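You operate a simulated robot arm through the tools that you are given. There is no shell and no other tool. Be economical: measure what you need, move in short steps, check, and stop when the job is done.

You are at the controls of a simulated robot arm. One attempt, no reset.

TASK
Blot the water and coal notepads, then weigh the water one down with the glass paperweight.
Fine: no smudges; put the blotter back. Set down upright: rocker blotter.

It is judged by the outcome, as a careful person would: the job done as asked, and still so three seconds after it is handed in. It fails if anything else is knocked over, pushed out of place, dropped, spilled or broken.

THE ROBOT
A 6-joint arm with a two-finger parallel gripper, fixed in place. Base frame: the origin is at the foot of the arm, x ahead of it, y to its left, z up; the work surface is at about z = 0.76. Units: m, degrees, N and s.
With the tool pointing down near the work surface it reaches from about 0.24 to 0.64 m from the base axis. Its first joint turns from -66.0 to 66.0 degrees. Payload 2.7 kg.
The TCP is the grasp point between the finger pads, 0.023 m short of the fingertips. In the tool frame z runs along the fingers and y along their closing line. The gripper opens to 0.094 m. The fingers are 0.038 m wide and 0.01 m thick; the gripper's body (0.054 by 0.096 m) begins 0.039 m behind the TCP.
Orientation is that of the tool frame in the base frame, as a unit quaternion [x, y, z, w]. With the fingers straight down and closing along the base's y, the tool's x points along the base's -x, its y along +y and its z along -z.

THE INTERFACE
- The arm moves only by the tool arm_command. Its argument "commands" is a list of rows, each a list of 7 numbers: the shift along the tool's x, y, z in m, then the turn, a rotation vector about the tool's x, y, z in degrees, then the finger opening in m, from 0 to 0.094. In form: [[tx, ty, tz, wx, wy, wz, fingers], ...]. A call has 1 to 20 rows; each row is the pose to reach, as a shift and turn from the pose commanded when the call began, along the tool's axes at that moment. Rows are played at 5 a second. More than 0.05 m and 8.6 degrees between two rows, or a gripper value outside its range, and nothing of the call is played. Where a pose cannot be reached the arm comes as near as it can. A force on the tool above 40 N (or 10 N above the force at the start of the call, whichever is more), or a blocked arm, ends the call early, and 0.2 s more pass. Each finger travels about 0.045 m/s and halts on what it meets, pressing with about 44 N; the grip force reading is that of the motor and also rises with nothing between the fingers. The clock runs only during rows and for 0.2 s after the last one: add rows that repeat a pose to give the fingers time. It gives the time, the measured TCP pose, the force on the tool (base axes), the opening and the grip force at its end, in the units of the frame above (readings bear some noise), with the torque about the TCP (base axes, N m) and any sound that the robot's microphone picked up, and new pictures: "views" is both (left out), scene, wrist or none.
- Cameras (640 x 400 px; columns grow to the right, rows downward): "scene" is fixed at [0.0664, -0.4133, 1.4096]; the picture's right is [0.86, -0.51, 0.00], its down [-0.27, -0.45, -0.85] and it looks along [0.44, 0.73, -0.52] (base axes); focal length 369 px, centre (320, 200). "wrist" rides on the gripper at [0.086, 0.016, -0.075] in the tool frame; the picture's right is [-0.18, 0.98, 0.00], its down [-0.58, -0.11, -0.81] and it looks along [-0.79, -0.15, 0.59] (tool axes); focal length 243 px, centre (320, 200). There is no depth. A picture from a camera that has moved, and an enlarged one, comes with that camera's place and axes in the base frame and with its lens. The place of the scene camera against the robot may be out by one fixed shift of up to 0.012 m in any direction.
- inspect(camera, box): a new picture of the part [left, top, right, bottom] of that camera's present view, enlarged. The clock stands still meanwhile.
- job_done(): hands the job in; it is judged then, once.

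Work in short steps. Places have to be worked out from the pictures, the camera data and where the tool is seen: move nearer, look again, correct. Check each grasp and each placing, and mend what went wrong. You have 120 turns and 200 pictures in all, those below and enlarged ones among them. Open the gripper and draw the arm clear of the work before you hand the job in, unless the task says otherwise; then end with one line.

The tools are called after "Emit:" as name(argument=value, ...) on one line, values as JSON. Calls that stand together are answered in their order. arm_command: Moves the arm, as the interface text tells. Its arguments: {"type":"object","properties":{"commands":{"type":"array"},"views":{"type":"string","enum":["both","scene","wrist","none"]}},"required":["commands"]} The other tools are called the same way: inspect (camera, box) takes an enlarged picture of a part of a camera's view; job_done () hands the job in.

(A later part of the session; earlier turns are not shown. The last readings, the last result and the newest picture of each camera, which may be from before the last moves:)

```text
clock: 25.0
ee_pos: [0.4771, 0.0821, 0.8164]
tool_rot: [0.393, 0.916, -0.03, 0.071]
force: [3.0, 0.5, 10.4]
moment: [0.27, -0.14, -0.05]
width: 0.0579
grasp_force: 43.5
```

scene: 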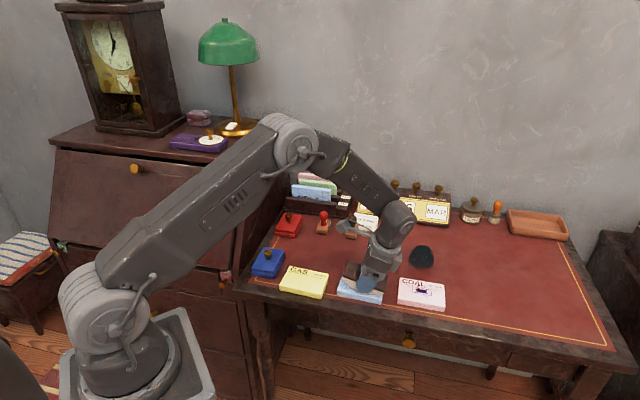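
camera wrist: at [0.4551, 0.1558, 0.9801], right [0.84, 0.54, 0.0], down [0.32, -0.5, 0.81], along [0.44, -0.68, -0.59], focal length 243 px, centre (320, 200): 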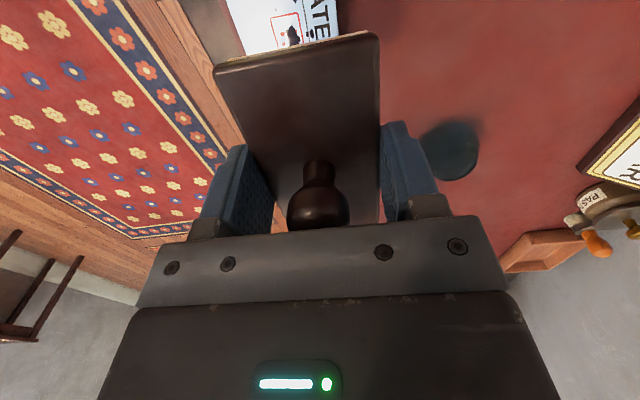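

10 N, tracking nicely. Continuing to -18°.

Emit:
arm_command(commands=[[0.0018, 0, -0.0013, 0, -3, 0, 0.04], [0.0037, 0, -0.0027, 0, -6, 0, 0.04], [0.0056, 0, -0.0042, 0, -9, 0, 0.04], [0.0056, 0, -0.0042, 0, -9, 0, 0.04]], views="none")

```text
clock: 26.0
ee_pos: [0.4717, 0.086, 0.8193]
tool_rot: [0.39, 0.908, -0.062, 0.142]
force: [-0.2, -0.4, -0.2]
moment: [0.04, 0.07, 0.0]
width: 0.0578
grasp_force: 44.2
```

Light touch remaining; dabbing 1 mm down here.

Emit:
arm_command(commands=[[0.0003, 0, 0.0009, 0, 0, 0, 0.04], [0.0003, 0, 0.0009, 0, 0, 0, 0.04], [0.0003, 0, 0.0009, 0, 0, 0, 0.04]], views="none")

```text
clock: 26.8
ee_pos: [0.4744, 0.0862, 0.8198]
tool_rot: [0.389, 0.908, -0.06, 0.143]
force: [-1.0, 0.1, -1.6]
moment: [0.06, -0.02, -0.01]
width: 0.0577
grasp_force: 44.6
```

Still free; another step down.

Emit:
arm_command(commands=[[0.0003, 0, 0.0009, 0, 0, 0, 0.04], [0.0006, 0, 0.0019, 0, 0, 0, 0.04], [0.0006, 0, 0.0019, 0, 0, 0, 0.04]], views="none")

```text
clock: 27.6
ee_pos: [0.4737, 0.0861, 0.8197]
tool_rot: [0.39, 0.908, -0.06, 0.145]
force: [-5.4, -1.0, 23.3]
moment: [0.23, 0.63, 0.1]
width: 0.0576
grasp_force: 44.3
```

Firm dab at this end (23 N). Now lifting straight up, levelling and checking the ink.

Emit:
arm_command(commands=[[-0.0015, 0, -0.0048, 0, 0, 0, 0.04], [-0.0062, 0, -0.019, 0, 0, 0, 0.04], [-0.0155, 0, -0.0476, 0, 0, 0, 0.04], [-0.0247, 0, -0.0761, 0, 0, 0, 0.04], [-0.0247, 0, -0.0761, 0, 6, 0, 0.04], [-0.0247, 0, -0.0761, 0, 12, 0, 0.04], [-0.0247, 0, -0.0761, 0, 18, 0, 0.04], [-0.0247, 0, -0.0761, 0, 18, 0, 0.04]])

Emit:
inspect(camera="scene", box=[332, 262, 396, 302])

Emit:
inspect(camera="scene", box=[330, 215, 410, 265])

```text
clock: 29.4
ee_pos: [0.4734, 0.0861, 0.8987]
tool_rot: [0.394, 0.919, 0.002, -0.001]
force: [0.3, 0.4, -2.6]
moment: [0.0, -0.02, -0.01]
width: 0.0575
grasp_force: 43.7
camera wrist: at [0.4246, 0.1584, 0.9745], right [0.84, 0.54, 0.0], down [0.32, -0.5, 0.8], along [0.44, -0.67, -0.59], focal length 243 px, centre (320, 200)
```

scene: 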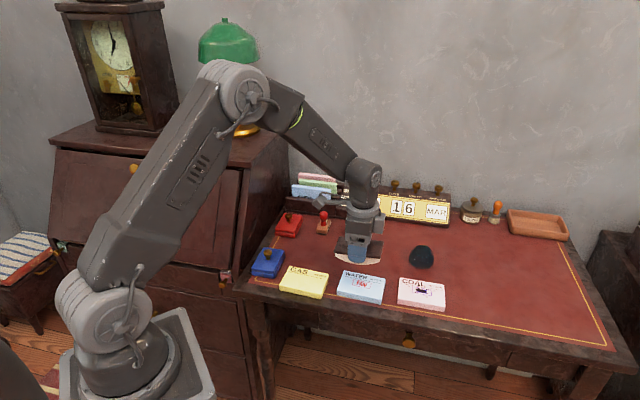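
wrist: 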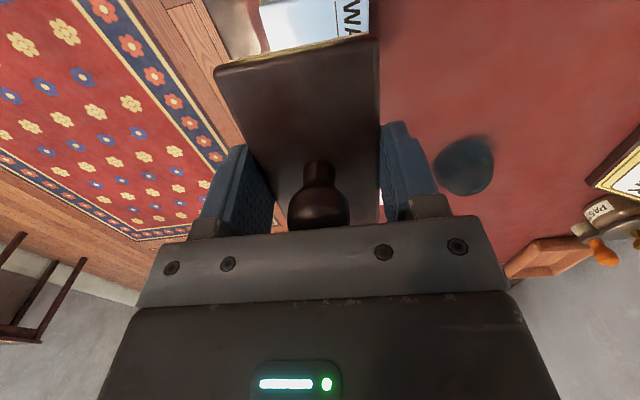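

```text
10.00 times, centred on (364, 282) of scene
camera zoom: at [0.0664, -0.4133, 1.4096], right [0.86, -0.51, 0.0], down [-0.27, -0.45, -0.85], along [0.44, 0.73, -0.52], focal length 3686 px, centre (-120, -620)
```

zoom: 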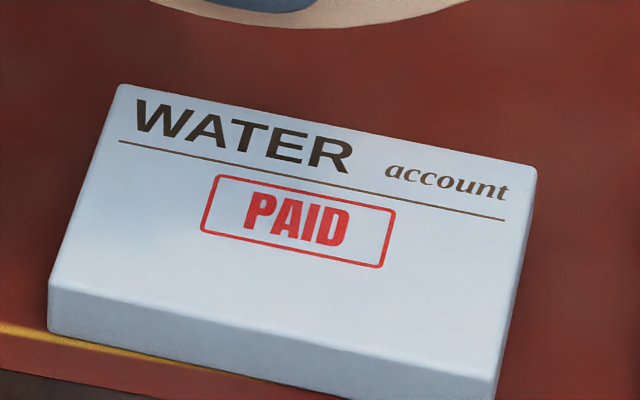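

```text
8.00 times, centred on (370, 240) of scene
camera zoom: at [0.0664, -0.4133, 1.4096], right [0.86, -0.51, 0.0], down [-0.27, -0.45, -0.85], along [0.44, 0.73, -0.52], focal length 2948 px, centre (-80, -120)
```

zoom: 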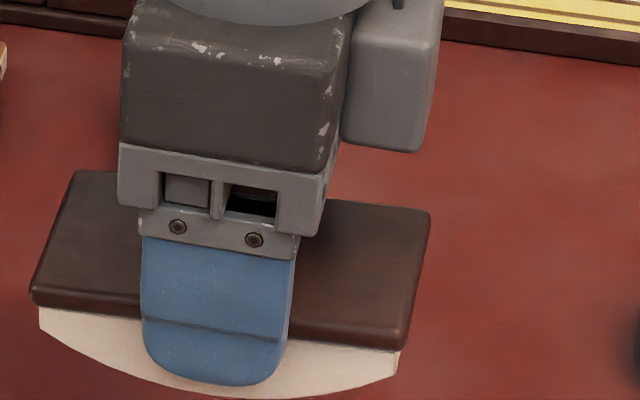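

The water pad is fully clean with PAID crisp and unsmudged. Now moving to the coal blot at ≈(0.588, -0.0135), stopping ~5 mm above it.

Emit:
arm_command(commands=[[-0.038, 0.0036, 0, 0, 0, 0, 0.04], [-0.076, 0.0072, 0, 0, 0, 0, 0.04], [-0.114, 0.0108, 0, 0, 0, 0, 0.04], [-0.1513, 0.0144, 0, 0, 0, 0, 0.04], [-0.1513, 0.0144, 0.03, 0, 0, 0, 0.04], [-0.1513, 0.0144, 0.06, 0, 0, 0, 0.04], [-0.1513, 0.0144, 0.077, 0, 0, 0, 0.04], [-0.1513, 0.0144, 0.077, 0, 0, 0, 0.04]])

Emit:
inspect(camera="scene", box=[380, 240, 476, 310])

```text
clock: 31.2
ee_pos: [0.5876, -0.015, 0.8179]
tool_rot: [0.395, 0.919, 0.001, -0.001]
force: [-0.3, -0.5, -3.2]
moment: [-0.01, -0.01, -0.02]
width: 0.0576
grasp_force: 43.9
camera wrist: at [0.5386, 0.059, 0.8944], right [0.84, 0.54, 0.0], down [0.32, -0.5, 0.81], along [0.44, -0.68, -0.59], focal length 243 px, centre (320, 200)
```

scene: 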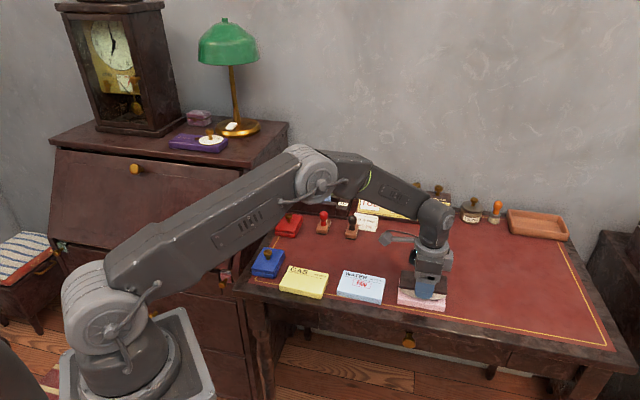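
wrist: 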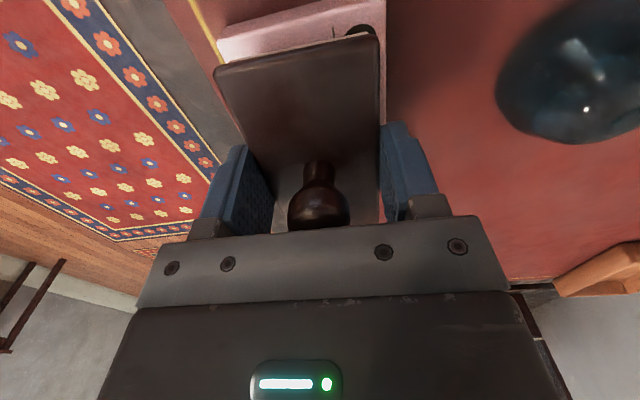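

```text
5.71 times, centred on (428, 275) of scene
camera zoom: at [0.0664, -0.4133, 1.4096], right [0.86, -0.51, 0.0], down [-0.27, -0.45, -0.85], along [0.44, 0.73, -0.52], focal length 2106 px, centre (-297, -229)
```

zoom: 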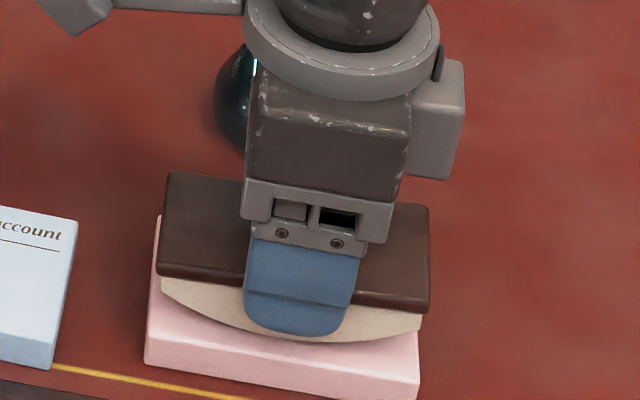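

Well placed over the coal pad. Descending in 1 mm steps to contact.

Emit:
arm_command(commands=[[0, 0, 0.001, 0, 0, 0, 0.04], [0, 0, 0.002, 0, 0, 0, 0.04], [0, 0, 0.003, 0, 0, 0, 0.04], [0, 0, 0.003, 0, 0, 0, 0.04]], views="none")

```text
clock: 32.2
ee_pos: [0.5871, -0.0126, 0.816]
tool_rot: [0.394, 0.919, 0.001, 0.0]
force: [0.9, -0.6, -3.0]
moment: [0.0, -0.03, -0.01]
width: 0.0577
grasp_force: 43.5
```

No contact yet; one and a half millimetres more.

Emit:
arm_command(commands=[[0, 0, 0.0008, 0, 0, 0, 0.04], [0, 0, 0.0015, 0, 0, 0, 0.04], [0, 0, 0.0015, 0, 0, 0, 0.04]], views="none")

```text
clock: 33.0
ee_pos: [0.5881, -0.0132, 0.8161]
tool_rot: [0.394, 0.919, 0.001, 0.0]
force: [-0.5, -0.4, -1.7]
moment: [0.02, -0.01, 0.03]
width: 0.0578
grasp_force: 44.2
```

Nearly touching. Another millimetre.

Emit:
arm_command(commands=[[0, 0, 0.0006, 0, 0, 0, 0.04], [0, 0, 0.0012, 0, 0, 0, 0.04], [0, 0, 0.0012, 0, 0, 0, 0.04]], views="none")

```text
clock: 33.8
ee_pos: [0.588, -0.0145, 0.8152]
tool_rot: [0.395, 0.919, 0.001, 0.001]
force: [-2.8, -0.1, 4.8]
moment: [0.18, -0.03, 0.01]
width: 0.0576
grasp_force: 43.7
```

Contact at ~7 N. Rocking to +18° with the corrected height profile and slightly more pressure.

Emit:
arm_command(commands=[[0, 0, 0.0006, 0, 0, 0, 0.04], [-0.002, 0, 0.0008, 0, 3, 0, 0.04], [-0.004, 0, 0.0008, 0, 6, 0, 0.04], [-0.006, 0, 0.0008, 0, 9, 0, 0.04], [-0.008, 0, 0.0007, 0, 12, 0, 0.04], [-0.0101, 0, 0.0005, 0, 15, 0, 0.04], [-0.0122, 0, 0.0001, 0, 18, 0, 0.04], [-0.0122, 0, 0.0001, 0, 18, 0, 0.04]], views="none")

```text
clock: 35.6
ee_pos: [0.5968, -0.022, 0.8163]
tool_rot: [0.388, 0.908, 0.063, -0.143]
force: [4.2, 1.1, 17.6]
moment: [-0.09, -0.32, 0.05]
width: 0.0573
grasp_force: 44.1
```

17.6 N at +18°. Rolling back through level to -9°.

Emit:
arm_command(commands=[[0.0019, 0, 0.001, 0, -3, 0, 0.04], [0.0038, 0, 0.0019, 0, -6, 0, 0.04], [0.0057, 0, 0.0026, 0, -9, 0, 0.04], [0.0076, 0, 0.0032, 0, -12, 0, 0.04], [0.0095, 0, 0.0037, 0, -15, 0, 0.04], [0.0115, 0, 0.004, 0, -18, 0, 0.04], [0.0135, 0, 0.0043, 0, -21, 0, 0.04], [0.0155, 0, 0.0046, 0, -24, 0, 0.04], [0.0175, 0, 0.0049, 0, -27, 0, 0.04], [0.0175, 0, 0.0049, 0, -27, 0, 0.04]], views="none")

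```text
clock: 37.8
ee_pos: [0.5843, -0.0088, 0.8173]
tool_rot: [0.393, 0.916, -0.03, 0.073]
force: [2.5, 0.6, 19.5]
moment: [0.3, 0.09, -0.06]
width: 0.0575
grasp_force: 44.5
```

19.5 N at -9°. Continuing to -18°.

Emit:
arm_command(commands=[[0.0019, 0, -0.001, 0, -3, 0, 0.04], [0.0038, 0, -0.002, 0, -6, 0, 0.04], [0.0058, 0, -0.0031, 0, -9, 0, 0.04], [0.0058, 0, -0.0031, 0, -9, 0, 0.04]], views="none")

```text
clock: 38.8
ee_pos: [0.5807, -0.0055, 0.8188]
tool_rot: [0.389, 0.908, -0.06, 0.145]
force: [-1.5, -2.5, 20.9]
moment: [0.29, 0.39, 0.02]
width: 0.0577
grasp_force: 43.6
```

Full rock done at ~20 N throughout. Lifting straight up, levelling and checking.

Emit:
arm_command(commands=[[-0.0015, 0, -0.0048, 0, 0, 0, 0.04], [-0.0062, 0, -0.019, 0, 0, 0, 0.04], [-0.0155, 0, -0.0476, 0, 0, 0, 0.04], [-0.0247, 0, -0.0761, 0, 0, 0, 0.04], [-0.0247, 0, -0.0761, 0, 6, 0, 0.04], [-0.0247, 0, -0.0761, 0, 12, 0, 0.04], [-0.0247, 0, -0.0761, 0, 18, 0, 0.04], [-0.0247, 0, -0.0761, 0, 18, 0, 0.04]])

Emit:
inspect(camera="scene", box=[330, 250, 458, 330])

Emit:
inspect(camera="scene", box=[390, 225, 470, 275])

```text
clock: 40.6
ee_pos: [0.5803, -0.0049, 0.8958]
tool_rot: [0.394, 0.919, 0.001, -0.002]
force: [0.6, -0.8, -2.6]
moment: [0.0, 0.01, -0.02]
width: 0.0576
grasp_force: 43.9
camera wrist: at [0.5305, 0.0677, 0.973], right [0.84, 0.54, 0.0], down [0.32, -0.5, 0.8], along [0.44, -0.67, -0.59], focal length 243 px, centre (320, 200)
```

scene: 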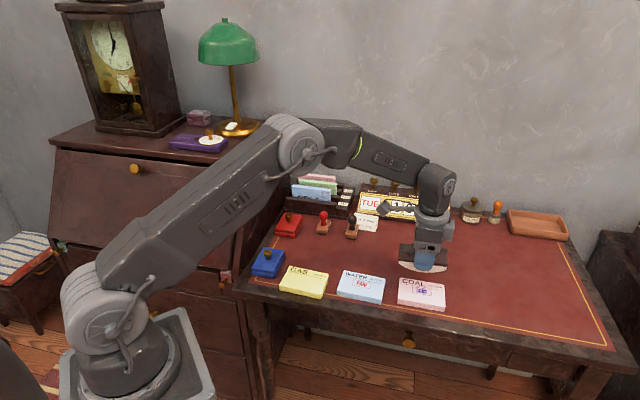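
wrist: 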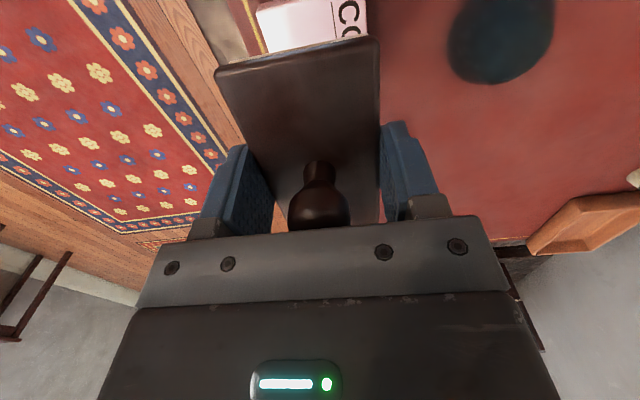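

```text
5.00 times, centred on (394, 290) of scene
camera zoom: at [0.0664, -0.4133, 1.4096], right [0.86, -0.51, 0.0], down [-0.27, -0.45, -0.85], along [0.44, 0.73, -0.52], focal length 1843 px, centre (-50, -250)
```

zoom: 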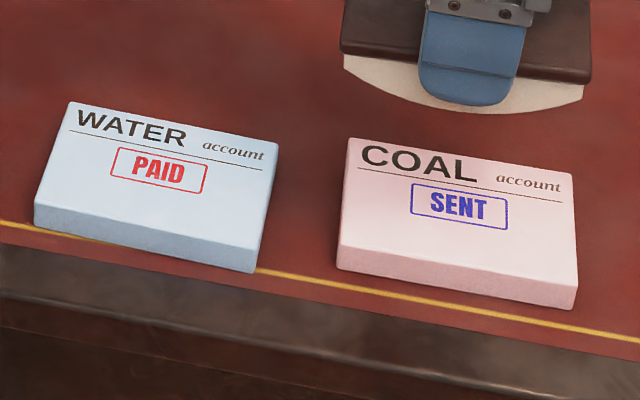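

```text
8.00 times, centred on (430, 250) of scene
camera zoom: at [0.0664, -0.4133, 1.4096], right [0.86, -0.51, 0.0], down [-0.27, -0.45, -0.85], along [0.44, 0.73, -0.52], focal length 2948 px, centre (-560, -200)
```

zoom: 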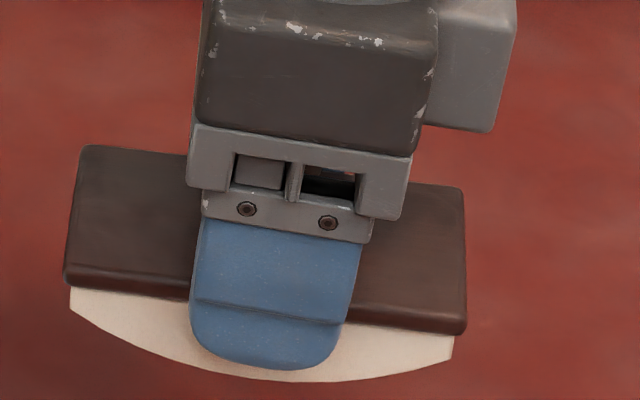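

Both pads are perfectly clean. Carrying the blotter back to its place: target TCP (0.580, 0.166), yaw back by 1.1°.

Emit:
arm_command(commands=[[0, 0, -0.02, 0, 0, 0, 0.04], [0.025, 0.0236, -0.02, 0, 0, 0, 0.04], [0.05, 0.0471, -0.02, 0, 0, 0, 0.04], [0.075, 0.0707, -0.02, 0, 0, 0, 0.04], [0.1, 0.0942, -0.02, 0, 0, -0.5, 0.04], [0.124, 0.1178, -0.02, 0, 0, -1.1, 0.04], [0.124, 0.1178, 0.02, 0, 0, -1.1, 0.04], [0.124, 0.1178, 0.06, 0, 0, -1.1, 0.04], [0.124, 0.1178, 0.08, 0, 0, -1.1, 0.04], [0.124, 0.1178, 0.08, 0, 0, -1.1, 0.04]])

Emit:
inspect(camera="scene", box=[320, 200, 480, 300])

```text
clock: 42.8
ee_pos: [0.5779, 0.1657, 0.8156]
tool_rot: [0.385, 0.923, 0.001, -0.001]
force: [-0.1, -0.6, -1.2]
moment: [0.03, -0.03, 0.02]
width: 0.0576
grasp_force: 43.7
camera wrist: at [0.5267, 0.2376, 0.8927], right [0.83, 0.56, 0.0], down [0.33, -0.49, 0.81], along [0.45, -0.67, -0.59], focal length 243 px, centre (320, 200)
```

scene: 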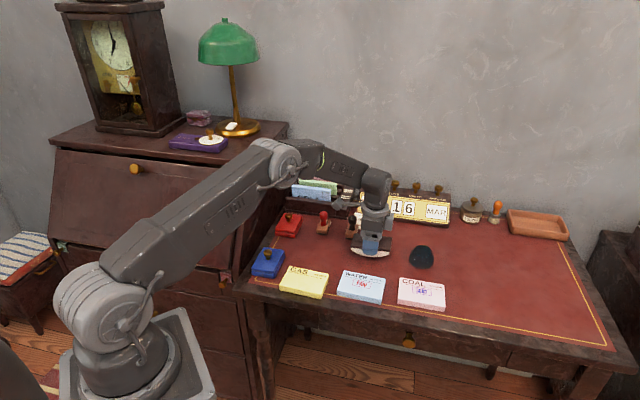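
wrist: 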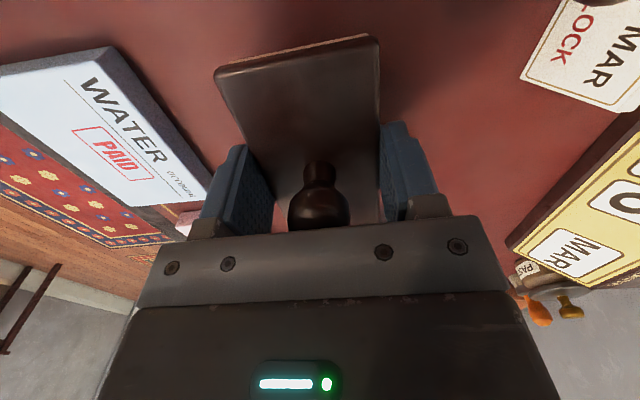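

```text
4.00 times, centred on (400, 250) of scene
camera zoom: at [0.0664, -0.4133, 1.4096], right [0.86, -0.51, 0.0], down [-0.27, -0.45, -0.85], along [0.44, 0.73, -0.52], focal length 1474 px, centre (0, 0)
```

zoom: 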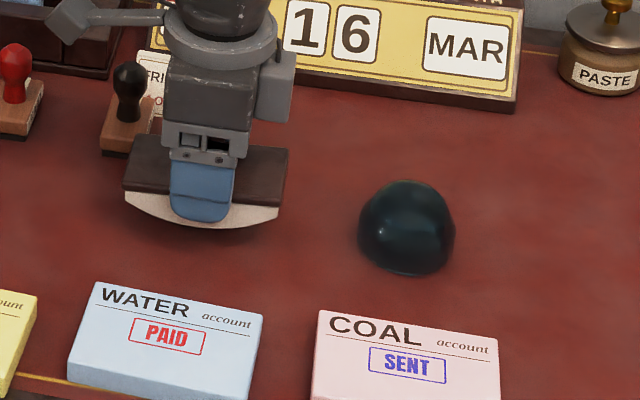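

Lined up with the original spot to within ~2 mm. Lowering to just above the desk and then stepping to contact.

Emit:
arm_command(commands=[[0, 0, 0.008, 0, 0, 0, 0.04], [0, 0, 0.014, 0, 0, 0, 0.04], [0, 0, 0.0155, 0, 0, 0, 0.04], [0, 0, 0.0155, 0, 0, 0, 0.04]], views="none")

```text
clock: 43.8
ee_pos: [0.5787, 0.1654, 0.8036]
tool_rot: [0.385, 0.923, 0.002, 0.0]
force: [0.2, -0.1, -2.5]
moment: [-0.02, -0.02, 0.03]
width: 0.0576
grasp_force: 44.0
```

Still free; stepping on down.

Emit:
arm_command(commands=[[0, 0, 0.0012, 0, 0, 0, 0.04], [0, 0, 0.0024, 0, 0, 0, 0.04], [0, 0, 0.0024, 0, 0, 0, 0.04]], views="none")

```text
clock: 44.6
ee_pos: [0.5798, 0.1662, 0.8002]
tool_rot: [0.385, 0.923, 0.001, 0.0]
force: [1.2, -0.5, -3.5]
moment: [-0.01, 0.0, -0.02]
width: 0.0577
grasp_force: 44.1
```

Free still; another 2 mm.

Emit:
arm_command(commands=[[0, 0, 0.001, 0, 0, 0, 0.04], [0, 0, 0.002, 0, 0, 0, 0.04], [0, 0, 0.002, 0, 0, 0, 0.04]], views="none")

```text
clock: 45.4
ee_pos: [0.5786, 0.1664, 0.7981]
tool_rot: [0.385, 0.923, 0.001, 0.0]
force: [-0.4, 1.6, 1.1]
moment: [0.1, -0.03, -0.01]
width: 0.0576
grasp_force: 43.7
```

Resting lightly on the desk (~4 N). Releasing.

Emit:
arm_command(commands=[[0, 0, 0, 0, 0, 0, 0.06], [0, 0, 0, 0, 0, 0, 0.065], [0, 0, 0, 0, 0, 0, 0.08], [0, 0, 0, 0, 0, 0, 0.094], [0, 0, 0, 0, 0, 0, 0.094]], views="none")

Emit:
inspect(camera="scene", box=[320, 200, 480, 300])

```text
clock: 46.6
ee_pos: [0.5786, 0.1651, 0.7976]
tool_rot: [0.385, 0.923, 0.001, -0.001]
force: [-0.6, 0.8, 0.7]
moment: [0.0, -0.01, -0.03]
width: 0.0939
grasp_force: 0.1
```

```text
4.00 times, centred on (400, 250) of scene
camera zoom: at [0.0664, -0.4133, 1.4096], right [0.86, -0.51, 0.0], down [-0.27, -0.45, -0.85], along [0.44, 0.73, -0.52], focal length 1474 px, centre (0, 0)
```

zoom: 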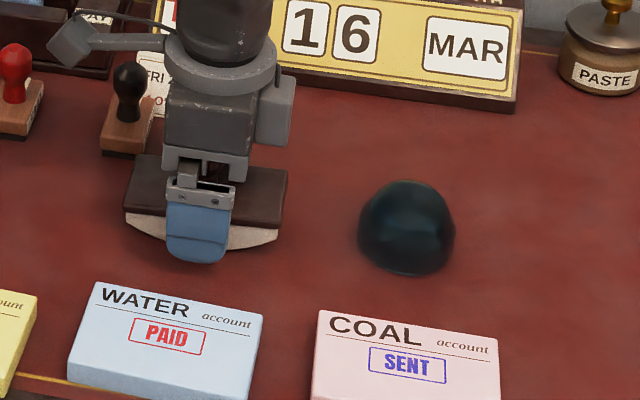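

Released and standing upright. Raising the gripper straight up, clear of the knob.

Emit:
arm_command(commands=[[0, 0, -0.02, 0, 0, 0, 0.094], [0, 0, -0.05, 0, 0, 0, 0.094], [0, 0, -0.09, 0, 0, 0, 0.094], [0, 0, -0.13, 0, 0, 0, 0.094], [0, 0, -0.13, 0, 0, 0, 0.094]])

Emit:
inspect(camera="scene", box=[320, 200, 480, 300])

Emit:
inspect(camera="wrist", box=[200, 0, 440, 200])

```text
clock: 47.8
ee_pos: [0.578, 0.1659, 0.9278]
tool_rot: [0.386, 0.923, 0.0, 0.0]
force: [-0.1, -0.6, 0.7]
moment: [0.0, 0.03, -0.04]
width: 0.0938
grasp_force: 0.1
camera wrist: at [0.5281, 0.2373, 1.0046], right [0.83, 0.56, 0.0], down [0.33, -0.49, 0.81], along [0.45, -0.67, -0.59], focal length 243 px, centre (320, 200)
```

scene: 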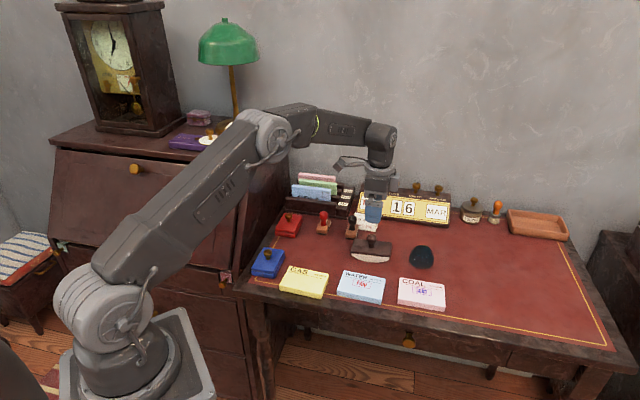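
wrist: 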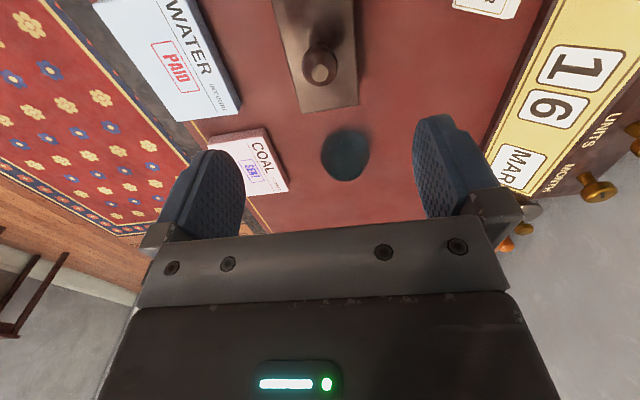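

```text
4.00 times, centred on (400, 250) of scene
camera zoom: at [0.0664, -0.4133, 1.4096], right [0.86, -0.51, 0.0], down [-0.27, -0.45, -0.85], along [0.44, 0.73, -0.52], focal length 1474 px, centre (0, 0)
```

zoom: 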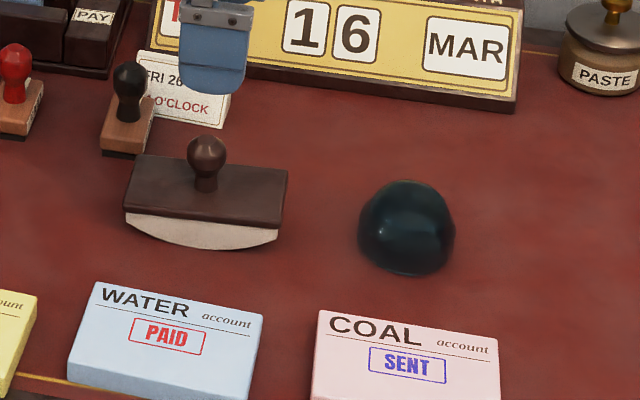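

```text
2.00 times, centred on (320, 100) of wrist
camera zoom: at [0.5281, 0.2373, 1.0046], right [0.83, 0.56, 0.0], down [0.33, -0.49, 0.81], along [0.45, -0.67, -0.59], focal length 485 px, centre (320, 400)
```

zoom: 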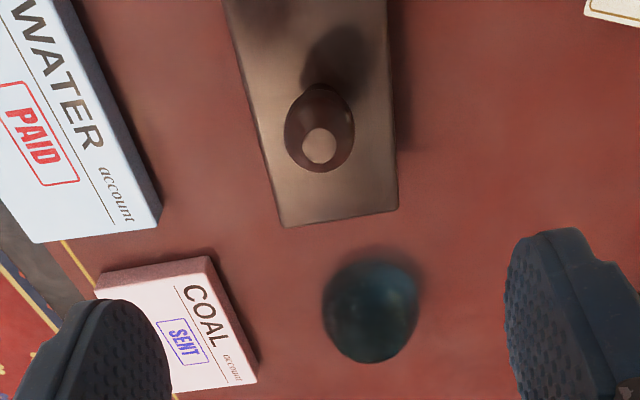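

The blotter is back upright in its place. The paperweight is at ≈(0.673, 0.080), dia ≈0.062, beyond vertical reach, so I'll approach radially with an outward tilt. First turning to face it.

Emit:
arm_command(commands=[[-0.0115, -0.0078, -0.005, 0, 0, -7.43, 0.094], [-0.023, -0.0155, -0.005, 0, 0, -14.86, 0.094], [-0.0345, -0.0233, -0.005, 0, 0, -22.3, 0.094], [-0.046, -0.031, -0.005, 0, 0, -29.7, 0.094], [-0.0576, -0.0388, -0.005, 0, 0, -37.1, 0.094], [-0.0691, -0.0465, -0.005, 0, 0, -44.6, 0.094], [-0.0806, -0.0543, -0.005, 0, 0, -52.0, 0.094], [-0.0806, -0.0543, -0.005, 0, 0, -52.0, 0.094]], views="wrist")

Emit:
inspect(camera="wrist", box=[200, 40, 440, 190])

```text
clock: 49.6
ee_pos: [0.5968, 0.0709, 0.9317]
tool_rot: [-0.059, 0.998, 0.0, 0.0]
force: [0.9, -0.2, -0.7]
moment: [0.03, -0.03, 0.02]
width: 0.0941
grasp_force: 0.2
camera wrist: at [0.508, 0.0757, 1.0086], right [0.07, 1.0, 0.0], down [0.59, -0.04, 0.81], along [0.8, -0.05, -0.59], focal length 243 px, centre (320, 200)
```

wrist: 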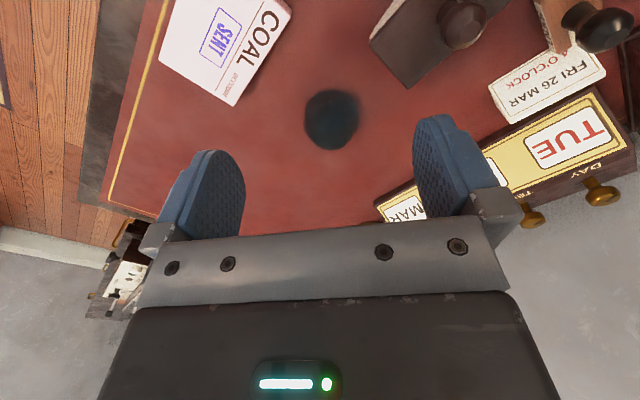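

```text
2.67 times, centred on (320, 115) of wrist
camera zoom: at [0.508, 0.0757, 1.0086], right [0.07, 1.0, 0.0], down [0.59, -0.04, 0.81], along [0.8, -0.05, -0.59], focal length 647 px, centre (320, 427)
```

zoom: 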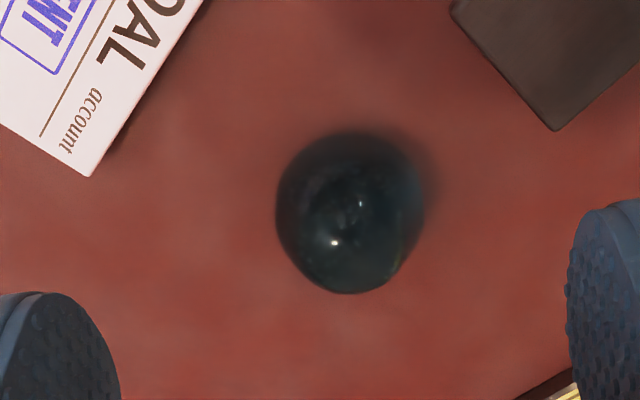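

Paperweight centre ≈(0.669, 0.078), 0.072 m ahead in the tool frame. Tilting 20° outward and moving above it.

Emit:
arm_command(commands=[[-0.018, 0, 0, 0, -5, 0, 0.094], [-0.036, 0, 0.01, 0, -10, 0, 0.094], [-0.054, -0.001, 0.025, 0, -15, 0, 0.094], [-0.072, -0.001, 0.045, 0, -20, 0, 0.094], [-0.072, -0.001, 0.045, 0, -20, 0, 0.094]])

Emit:
inspect(camera="wrist", box=[160, 40, 480, 240])

Emit:
inspect(camera="scene", box=[340, 190, 484, 280])

```text
clock: 50.8
ee_pos: [0.6681, 0.0773, 0.8862]
tool_rot: [-0.057, 0.983, 0.01, 0.174]
force: [0.4, 0.4, -0.1]
moment: [0.02, -0.02, 0.03]
width: 0.094
grasp_force: 0.2
camera wrist: at [0.5594, 0.08, 0.9285], right [0.06, 1.0, 0.07], down [0.28, -0.08, 0.96], along [0.96, -0.04, -0.28], focal length 243 px, centre (320, 200)
```

scene: 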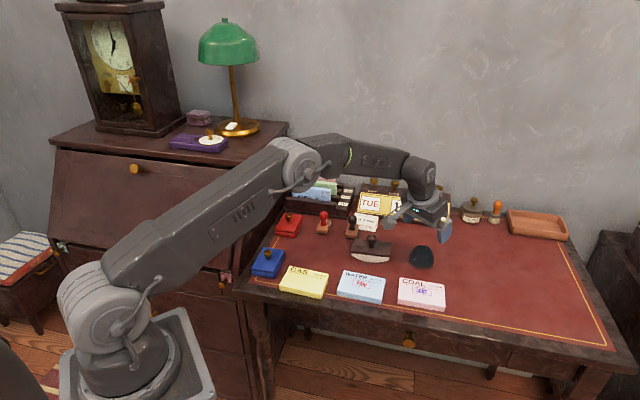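
wrist: 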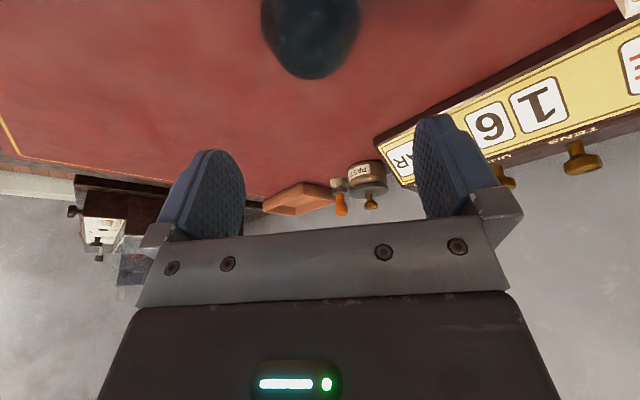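

```text
2.00 times, centred on (320, 140) of wrist
camera zoom: at [0.5594, 0.08, 0.9285], right [0.06, 1.0, 0.07], down [0.28, -0.08, 0.96], along [0.96, -0.04, -0.28], focal length 485 px, centre (320, 320)
```

zoom: 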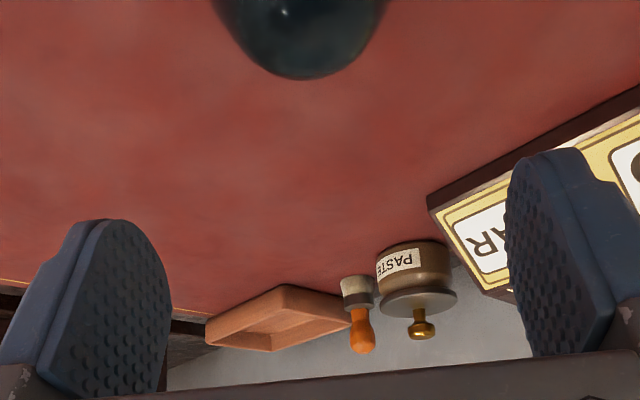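

```text
4.44 times, centred on (412, 235) of scene
camera zoom: at [0.0664, -0.4133, 1.4096], right [0.86, -0.51, 0.0], down [-0.27, -0.45, -0.85], along [0.44, 0.73, -0.52], focal length 1638 px, centre (-89, 44)
```

zoom: 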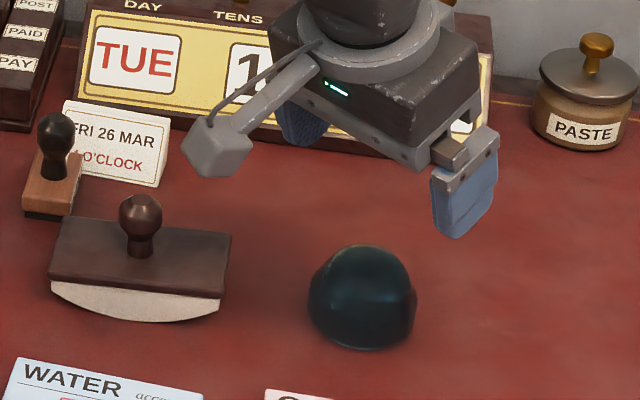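

Lateral offset is about -3 mm. Correcting that and descending vertically to z≈0.84 for another look.

Emit:
arm_command(commands=[[0.0068, -0.002, 0.0188, 0, 0, 0, 0.094], [0.0157, -0.003, 0.0432, 0, 0, 0, 0.094], [0.0157, -0.003, 0.0432, 0, 0, 0, 0.094]])

Emit:
inspect(camera="wrist", box=[160, 0, 480, 240])

Emit:
inspect(camera="scene", box=[380, 200, 476, 280])

```text
clock: 51.6
ee_pos: [0.6682, 0.0724, 0.8407]
tool_rot: [-0.056, 0.983, 0.011, 0.174]
force: [-0.1, 0.6, 0.8]
moment: [0.01, -0.02, -0.03]
width: 0.094
grasp_force: 0.1
camera wrist: at [0.5591, 0.0763, 0.8825], right [0.06, 1.0, 0.06], down [0.28, -0.08, 0.96], along [0.96, -0.04, -0.28], focal length 243 px, centre (320, 200)
```

scene: 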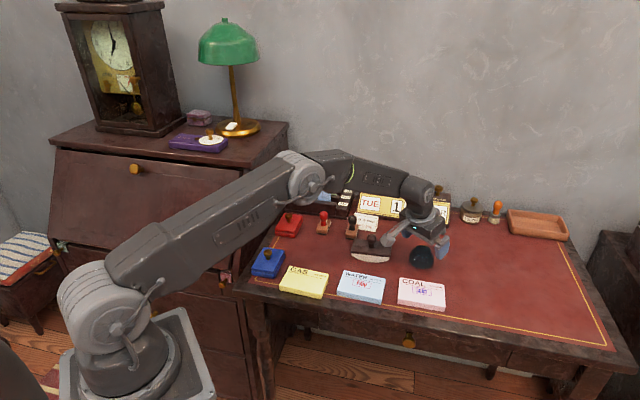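
wrist: 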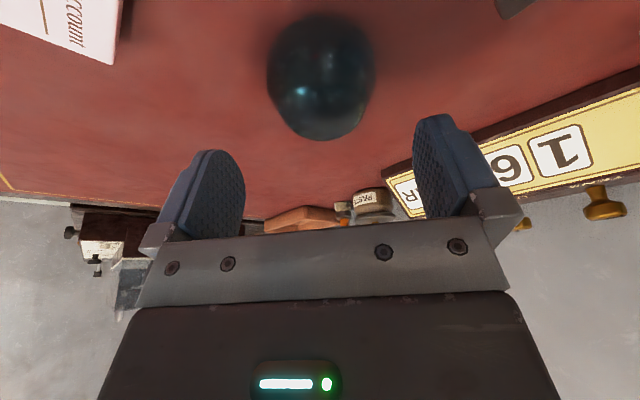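

```text
1.67 times, centred on (320, 120) of wrist
camera zoom: at [0.5591, 0.0763, 0.8825], right [0.06, 1.0, 0.06], down [0.28, -0.08, 0.96], along [0.96, -0.04, -0.28], focal length 404 px, centre (320, 333)
```

zoom: 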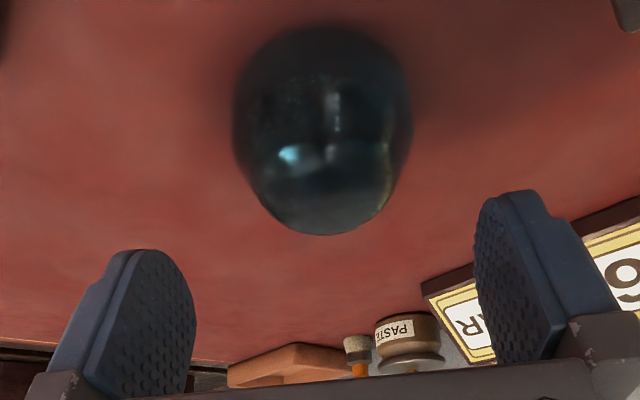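

```text
5.00 times, centred on (428, 240) of scene
camera zoom: at [0.0664, -0.4133, 1.4096], right [0.86, -0.51, 0.0], down [-0.27, -0.45, -0.85], along [0.44, 0.73, -0.52], focal length 1843 px, centre (-220, 0)
```

zoom: 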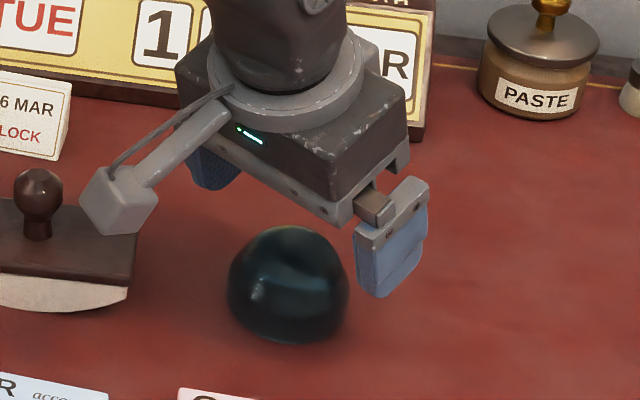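

Weight centre is now judged at (0.673, 0.0775); I'm ~5 mm off in y. Correcting sideways first at this height, then descending to z≈0.795.

Emit:
arm_command(commands=[[-0.0047, 0.005, 0.0017, 0, 0, 0, 0.094], [0.0004, 0.005, 0.0158, 0, 0, 0, 0.094], [0.0073, 0.005, 0.0346, 0, 0, 0, 0.094], [0.0107, 0.005, 0.044, 0, 0, 0, 0.094], [0.0107, 0.005, 0.044, 0, 0, 0, 0.094]])

Emit:
inspect(camera="wrist", box=[160, 0, 480, 240])

Emit:
inspect(camera="scene", box=[380, 210, 476, 290])

```text
clock: 52.8
ee_pos: [0.6748, 0.0794, 0.7976]
tool_rot: [-0.057, 0.983, 0.011, 0.173]
force: [0.7, 1.2, 0.1]
moment: [0.01, 0.0, 0.03]
width: 0.0942
grasp_force: 0.1
camera wrist: at [0.5645, 0.082, 0.8386], right [0.06, 1.0, 0.06], down [0.28, -0.08, 0.96], along [0.96, -0.04, -0.28], focal length 243 px, centre (320, 200)
```

scene: 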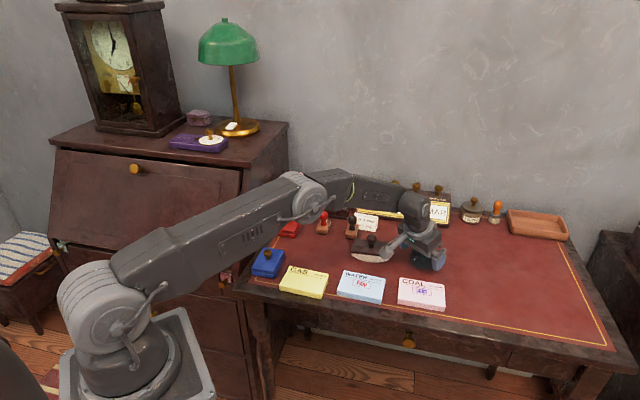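
wrist: 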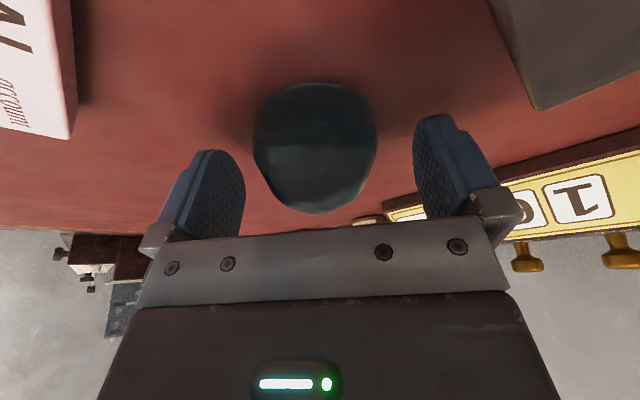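

```text
1.67 times, centred on (320, 120) of wrist
camera zoom: at [0.5645, 0.082, 0.8386], right [0.06, 1.0, 0.06], down [0.28, -0.08, 0.96], along [0.96, -0.04, -0.28], focal length 404 px, centre (320, 333)
```

zoom: 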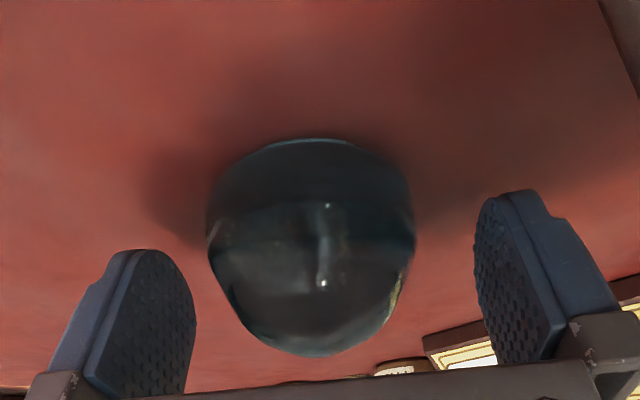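

```text
5.00 times, centred on (428, 250) of scene
camera zoom: at [0.0664, -0.4133, 1.4096], right [0.86, -0.51, 0.0], down [-0.27, -0.45, -0.85], along [0.44, 0.73, -0.52], focal length 1843 px, centre (-220, -50)
```

zoom: 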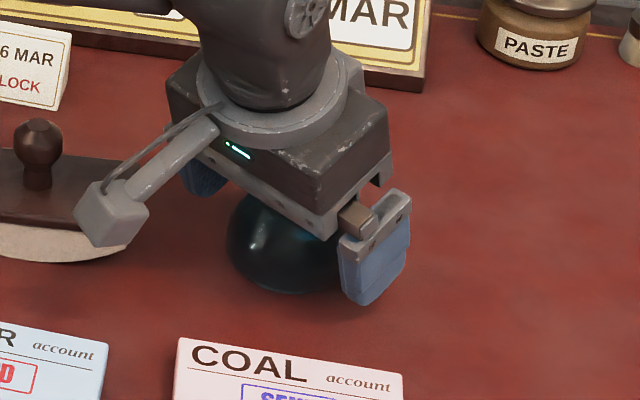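

Widest point of the glass is at z≈0.778, centred within 1.5 mm between the fingers. Lowering 7 mm more in small steps to get the pads around it.

Emit:
arm_command(commands=[[0.001, -0.0015, 0.0028, 0, 0, 0, 0.094], [0.0019, -0.0015, 0.0052, 0, 0, 0, 0.094], [0.0024, -0.0015, 0.0066, 0, 0, 0, 0.094], [0.0024, -0.0015, 0.0066, 0, 0, 0, 0.094]], views="none")

Emit:
inspect(camera="wrist", box=[160, 40, 480, 240])

```text
clock: 53.8
ee_pos: [0.6732, 0.0792, 0.7889]
tool_rot: [-0.057, 0.983, 0.01, 0.173]
force: [-0.2, 0.5, -0.6]
moment: [-0.03, -0.01, -0.04]
width: 0.0942
grasp_force: 0.1
```

```text
2.00 times, centred on (320, 140) of wrist
camera zoom: at [0.5646, 0.0816, 0.8315], right [0.06, 1.0, 0.06], down [0.28, -0.08, 0.96], along [0.96, -0.04, -0.28], focal length 485 px, centre (320, 320)
```

zoom: 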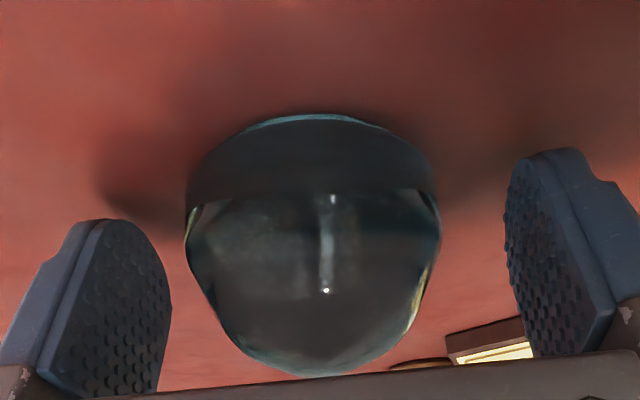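

Clear and centred, no contact. Closing on the glass.

Emit:
arm_command(commands=[[0, 0, 0, 0, 0, 0, 0.08], [0, 0, 0, 0, 0, 0, 0.068], [0, 0, 0, 0, 0, 0, 0.058], [0, 0, 0, 0, 0, 0, 0.05], [0, 0, 0, 0, 0, 0, 0.05]], views="none")

Emit:
inspect(camera="wrist", box=[160, 40, 480, 240])

Emit:
inspect(camera="scene", box=[380, 210, 476, 290])

```text
clock: 55.0
ee_pos: [0.6723, 0.0782, 0.7897]
tool_rot: [-0.058, 0.983, 0.01, 0.173]
force: [-1.1, -1.6, 0.6]
moment: [-0.07, 0.0, 0.01]
width: 0.0609
grasp_force: 44.1
```

```text
2.00 times, centred on (320, 140) of wrist
camera zoom: at [0.5647, 0.0815, 0.8317], right [0.06, 1.0, 0.06], down [0.28, -0.08, 0.96], along [0.96, -0.04, -0.28], focal length 485 px, centre (320, 320)
```

zoom: 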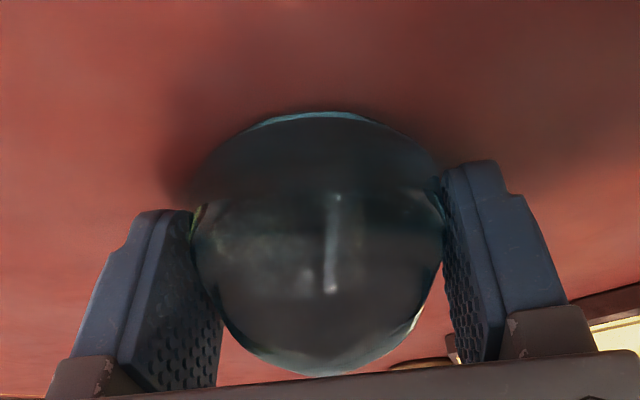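

```text
5.00 times, centred on (428, 250) of scene
camera zoom: at [0.0664, -0.4133, 1.4096], right [0.86, -0.51, 0.0], down [-0.27, -0.45, -0.85], along [0.44, 0.73, -0.52], focal length 1843 px, centre (-220, -50)
```

zoom: 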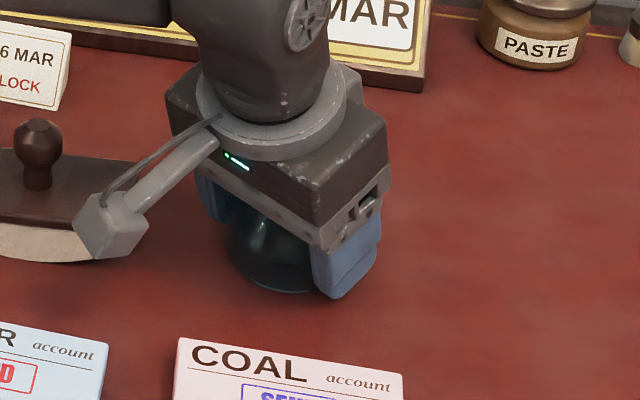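

Gripped at 0.061 m, near the widest band. Test lift of 5 mm, slowly.

Emit:
arm_command(commands=[[-0.0005, 0, -0.0014, 0, 0, 0, 0.05], [-0.001, 0, -0.0028, 0, 0, 0, 0.05], [-0.0017, 0, -0.0047, 0, 0, 0, 0.05], [-0.0017, 0, -0.0047, 0, 0, 0, 0.05], [-0.0017, 0, -0.0047, 0, 0, 0, 0.05]], views="none")

Emit:
inspect(camera="wrist", box=[160, 40, 480, 240])

```text
clock: 56.2
ee_pos: [0.6725, 0.0789, 0.795]
tool_rot: [-0.058, 0.983, 0.012, 0.173]
force: [-0.7, 0.0, -3.4]
moment: [0.0, 0.02, 0.03]
width: 0.0607
grasp_force: 44.0
```

```text
2.00 times, centred on (320, 140) of wrist
camera zoom: at [0.5647, 0.0815, 0.8366], right [0.06, 1.0, 0.06], down [0.28, -0.08, 0.96], along [0.96, -0.04, -0.28], focal length 485 px, centre (320, 320)
```

zoom: 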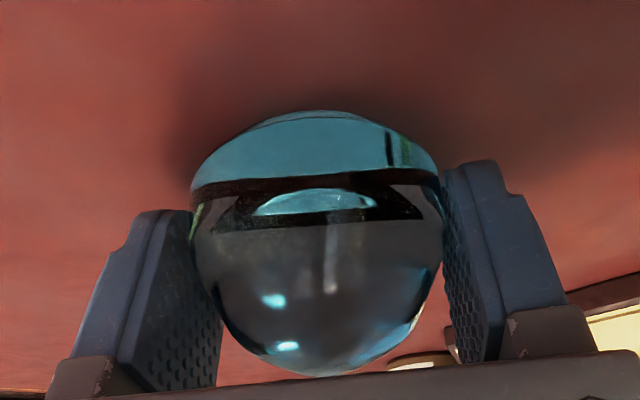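

Held firmly (3.4 N weight, width steady). Raising gradually to clear the blotter knob.

Emit:
arm_command(commands=[[-0.0034, 0, -0.0094, 0, 0, 0, 0.05], [-0.0103, 0, -0.0282, 0, 0, 0, 0.05], [-0.0171, 0, -0.047, 0, 0, 0, 0.05], [-0.0239, 0, -0.0658, 0, 0, 0, 0.05], [-0.0291, 0, -0.0799, 0, 0, 0, 0.05], [-0.0325, 0, -0.0893, 0, 0, 0, 0.05], [-0.0325, 0, -0.0893, 0, 0, 0, 0.05]], views="none")

Emit:
inspect(camera="wrist", box=[160, 40, 480, 240])

```text
clock: 57.8
ee_pos: [0.671, 0.079, 0.889]
tool_rot: [-0.058, 0.983, 0.012, 0.173]
force: [-0.2, -0.2, -2.6]
moment: [-0.01, 0.03, -0.01]
width: 0.0608
grasp_force: 44.2
```

```text
2.00 times, centred on (320, 140) of wrist
camera zoom: at [0.5632, 0.0819, 0.9314], right [0.06, 1.0, 0.06], down [0.28, -0.08, 0.96], along [0.96, -0.04, -0.29], focal length 485 px, centre (320, 320)
```

zoom: 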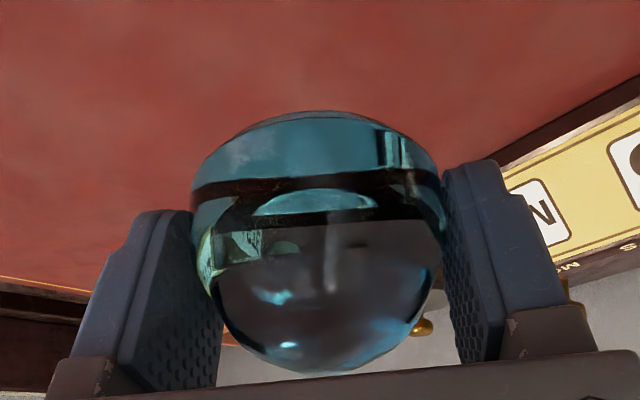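

Stable in the hand. Carrying it inward over the water pad centre (0.482, 0.0775), at this height.

Emit:
arm_command(commands=[[0.0098, 0.0012, -0.0036, 0, 0, 0, 0.05], [0.0294, 0.0035, -0.0107, 0, 0, 0, 0.05], [0.0491, 0.0058, -0.0179, 0, 0, 0, 0.05], [0.0687, 0.0081, -0.025, 0, 0, 0, 0.05], [0.0883, 0.0104, -0.0322, 0, 0, 0, 0.05], [0.1079, 0.0127, -0.0393, 0, 0, 0, 0.05], [0.1275, 0.015, -0.0464, 0, 0, 0, 0.05], [0.1472, 0.0173, -0.0536, 0, 0, 0, 0.05], [0.1668, 0.0196, -0.0607, 0, 0, 0, 0.05], [0.1766, 0.0208, -0.0643, 0, 0, 0, 0.05], [0.1766, 0.0208, -0.0643, 0, 0, 0, 0.05]])

Emit:
inspect(camera="scene", box=[320, 215, 416, 305])

```text
clock: 60.2
ee_pos: [0.4846, 0.0777, 0.8898]
tool_rot: [-0.058, 0.983, 0.011, 0.173]
force: [0.4, -0.7, -3.4]
moment: [-0.02, 0.02, -0.02]
width: 0.0609
grasp_force: 43.8
camera wrist: at [0.3748, 0.0795, 0.9326], right [0.06, 1.0, 0.06], down [0.28, -0.08, 0.96], along [0.96, -0.04, -0.28], focal length 243 px, centre (320, 200)
```

scene: 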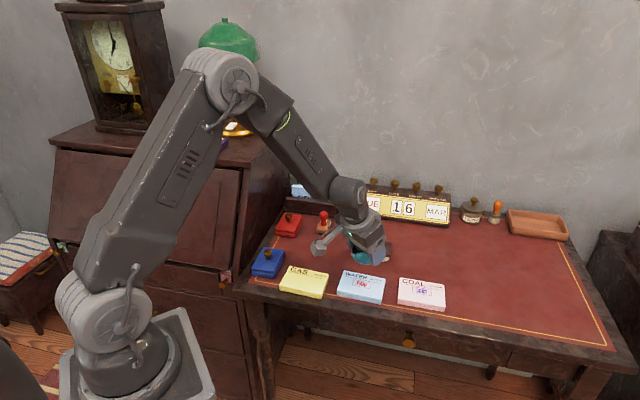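
wrist: 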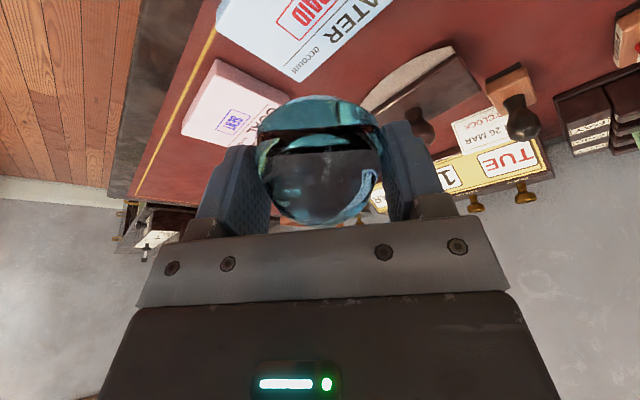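

```text
4.44 times, centred on (368, 260) of scene
camera zoom: at [0.0664, -0.4133, 1.4096], right [0.86, -0.51, 0.0], down [-0.27, -0.45, -0.85], along [0.44, 0.73, -0.52], focal length 1638 px, centre (107, -67)
```

zoom: 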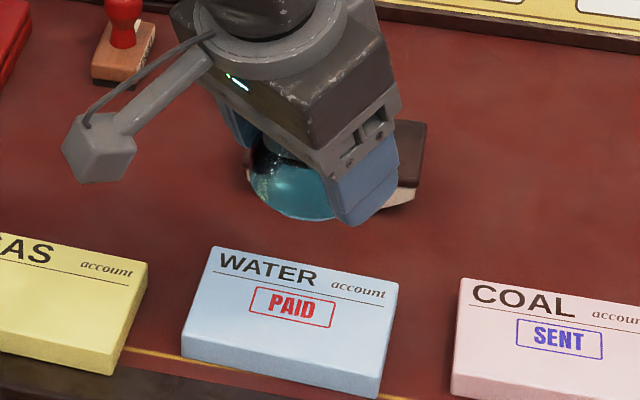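

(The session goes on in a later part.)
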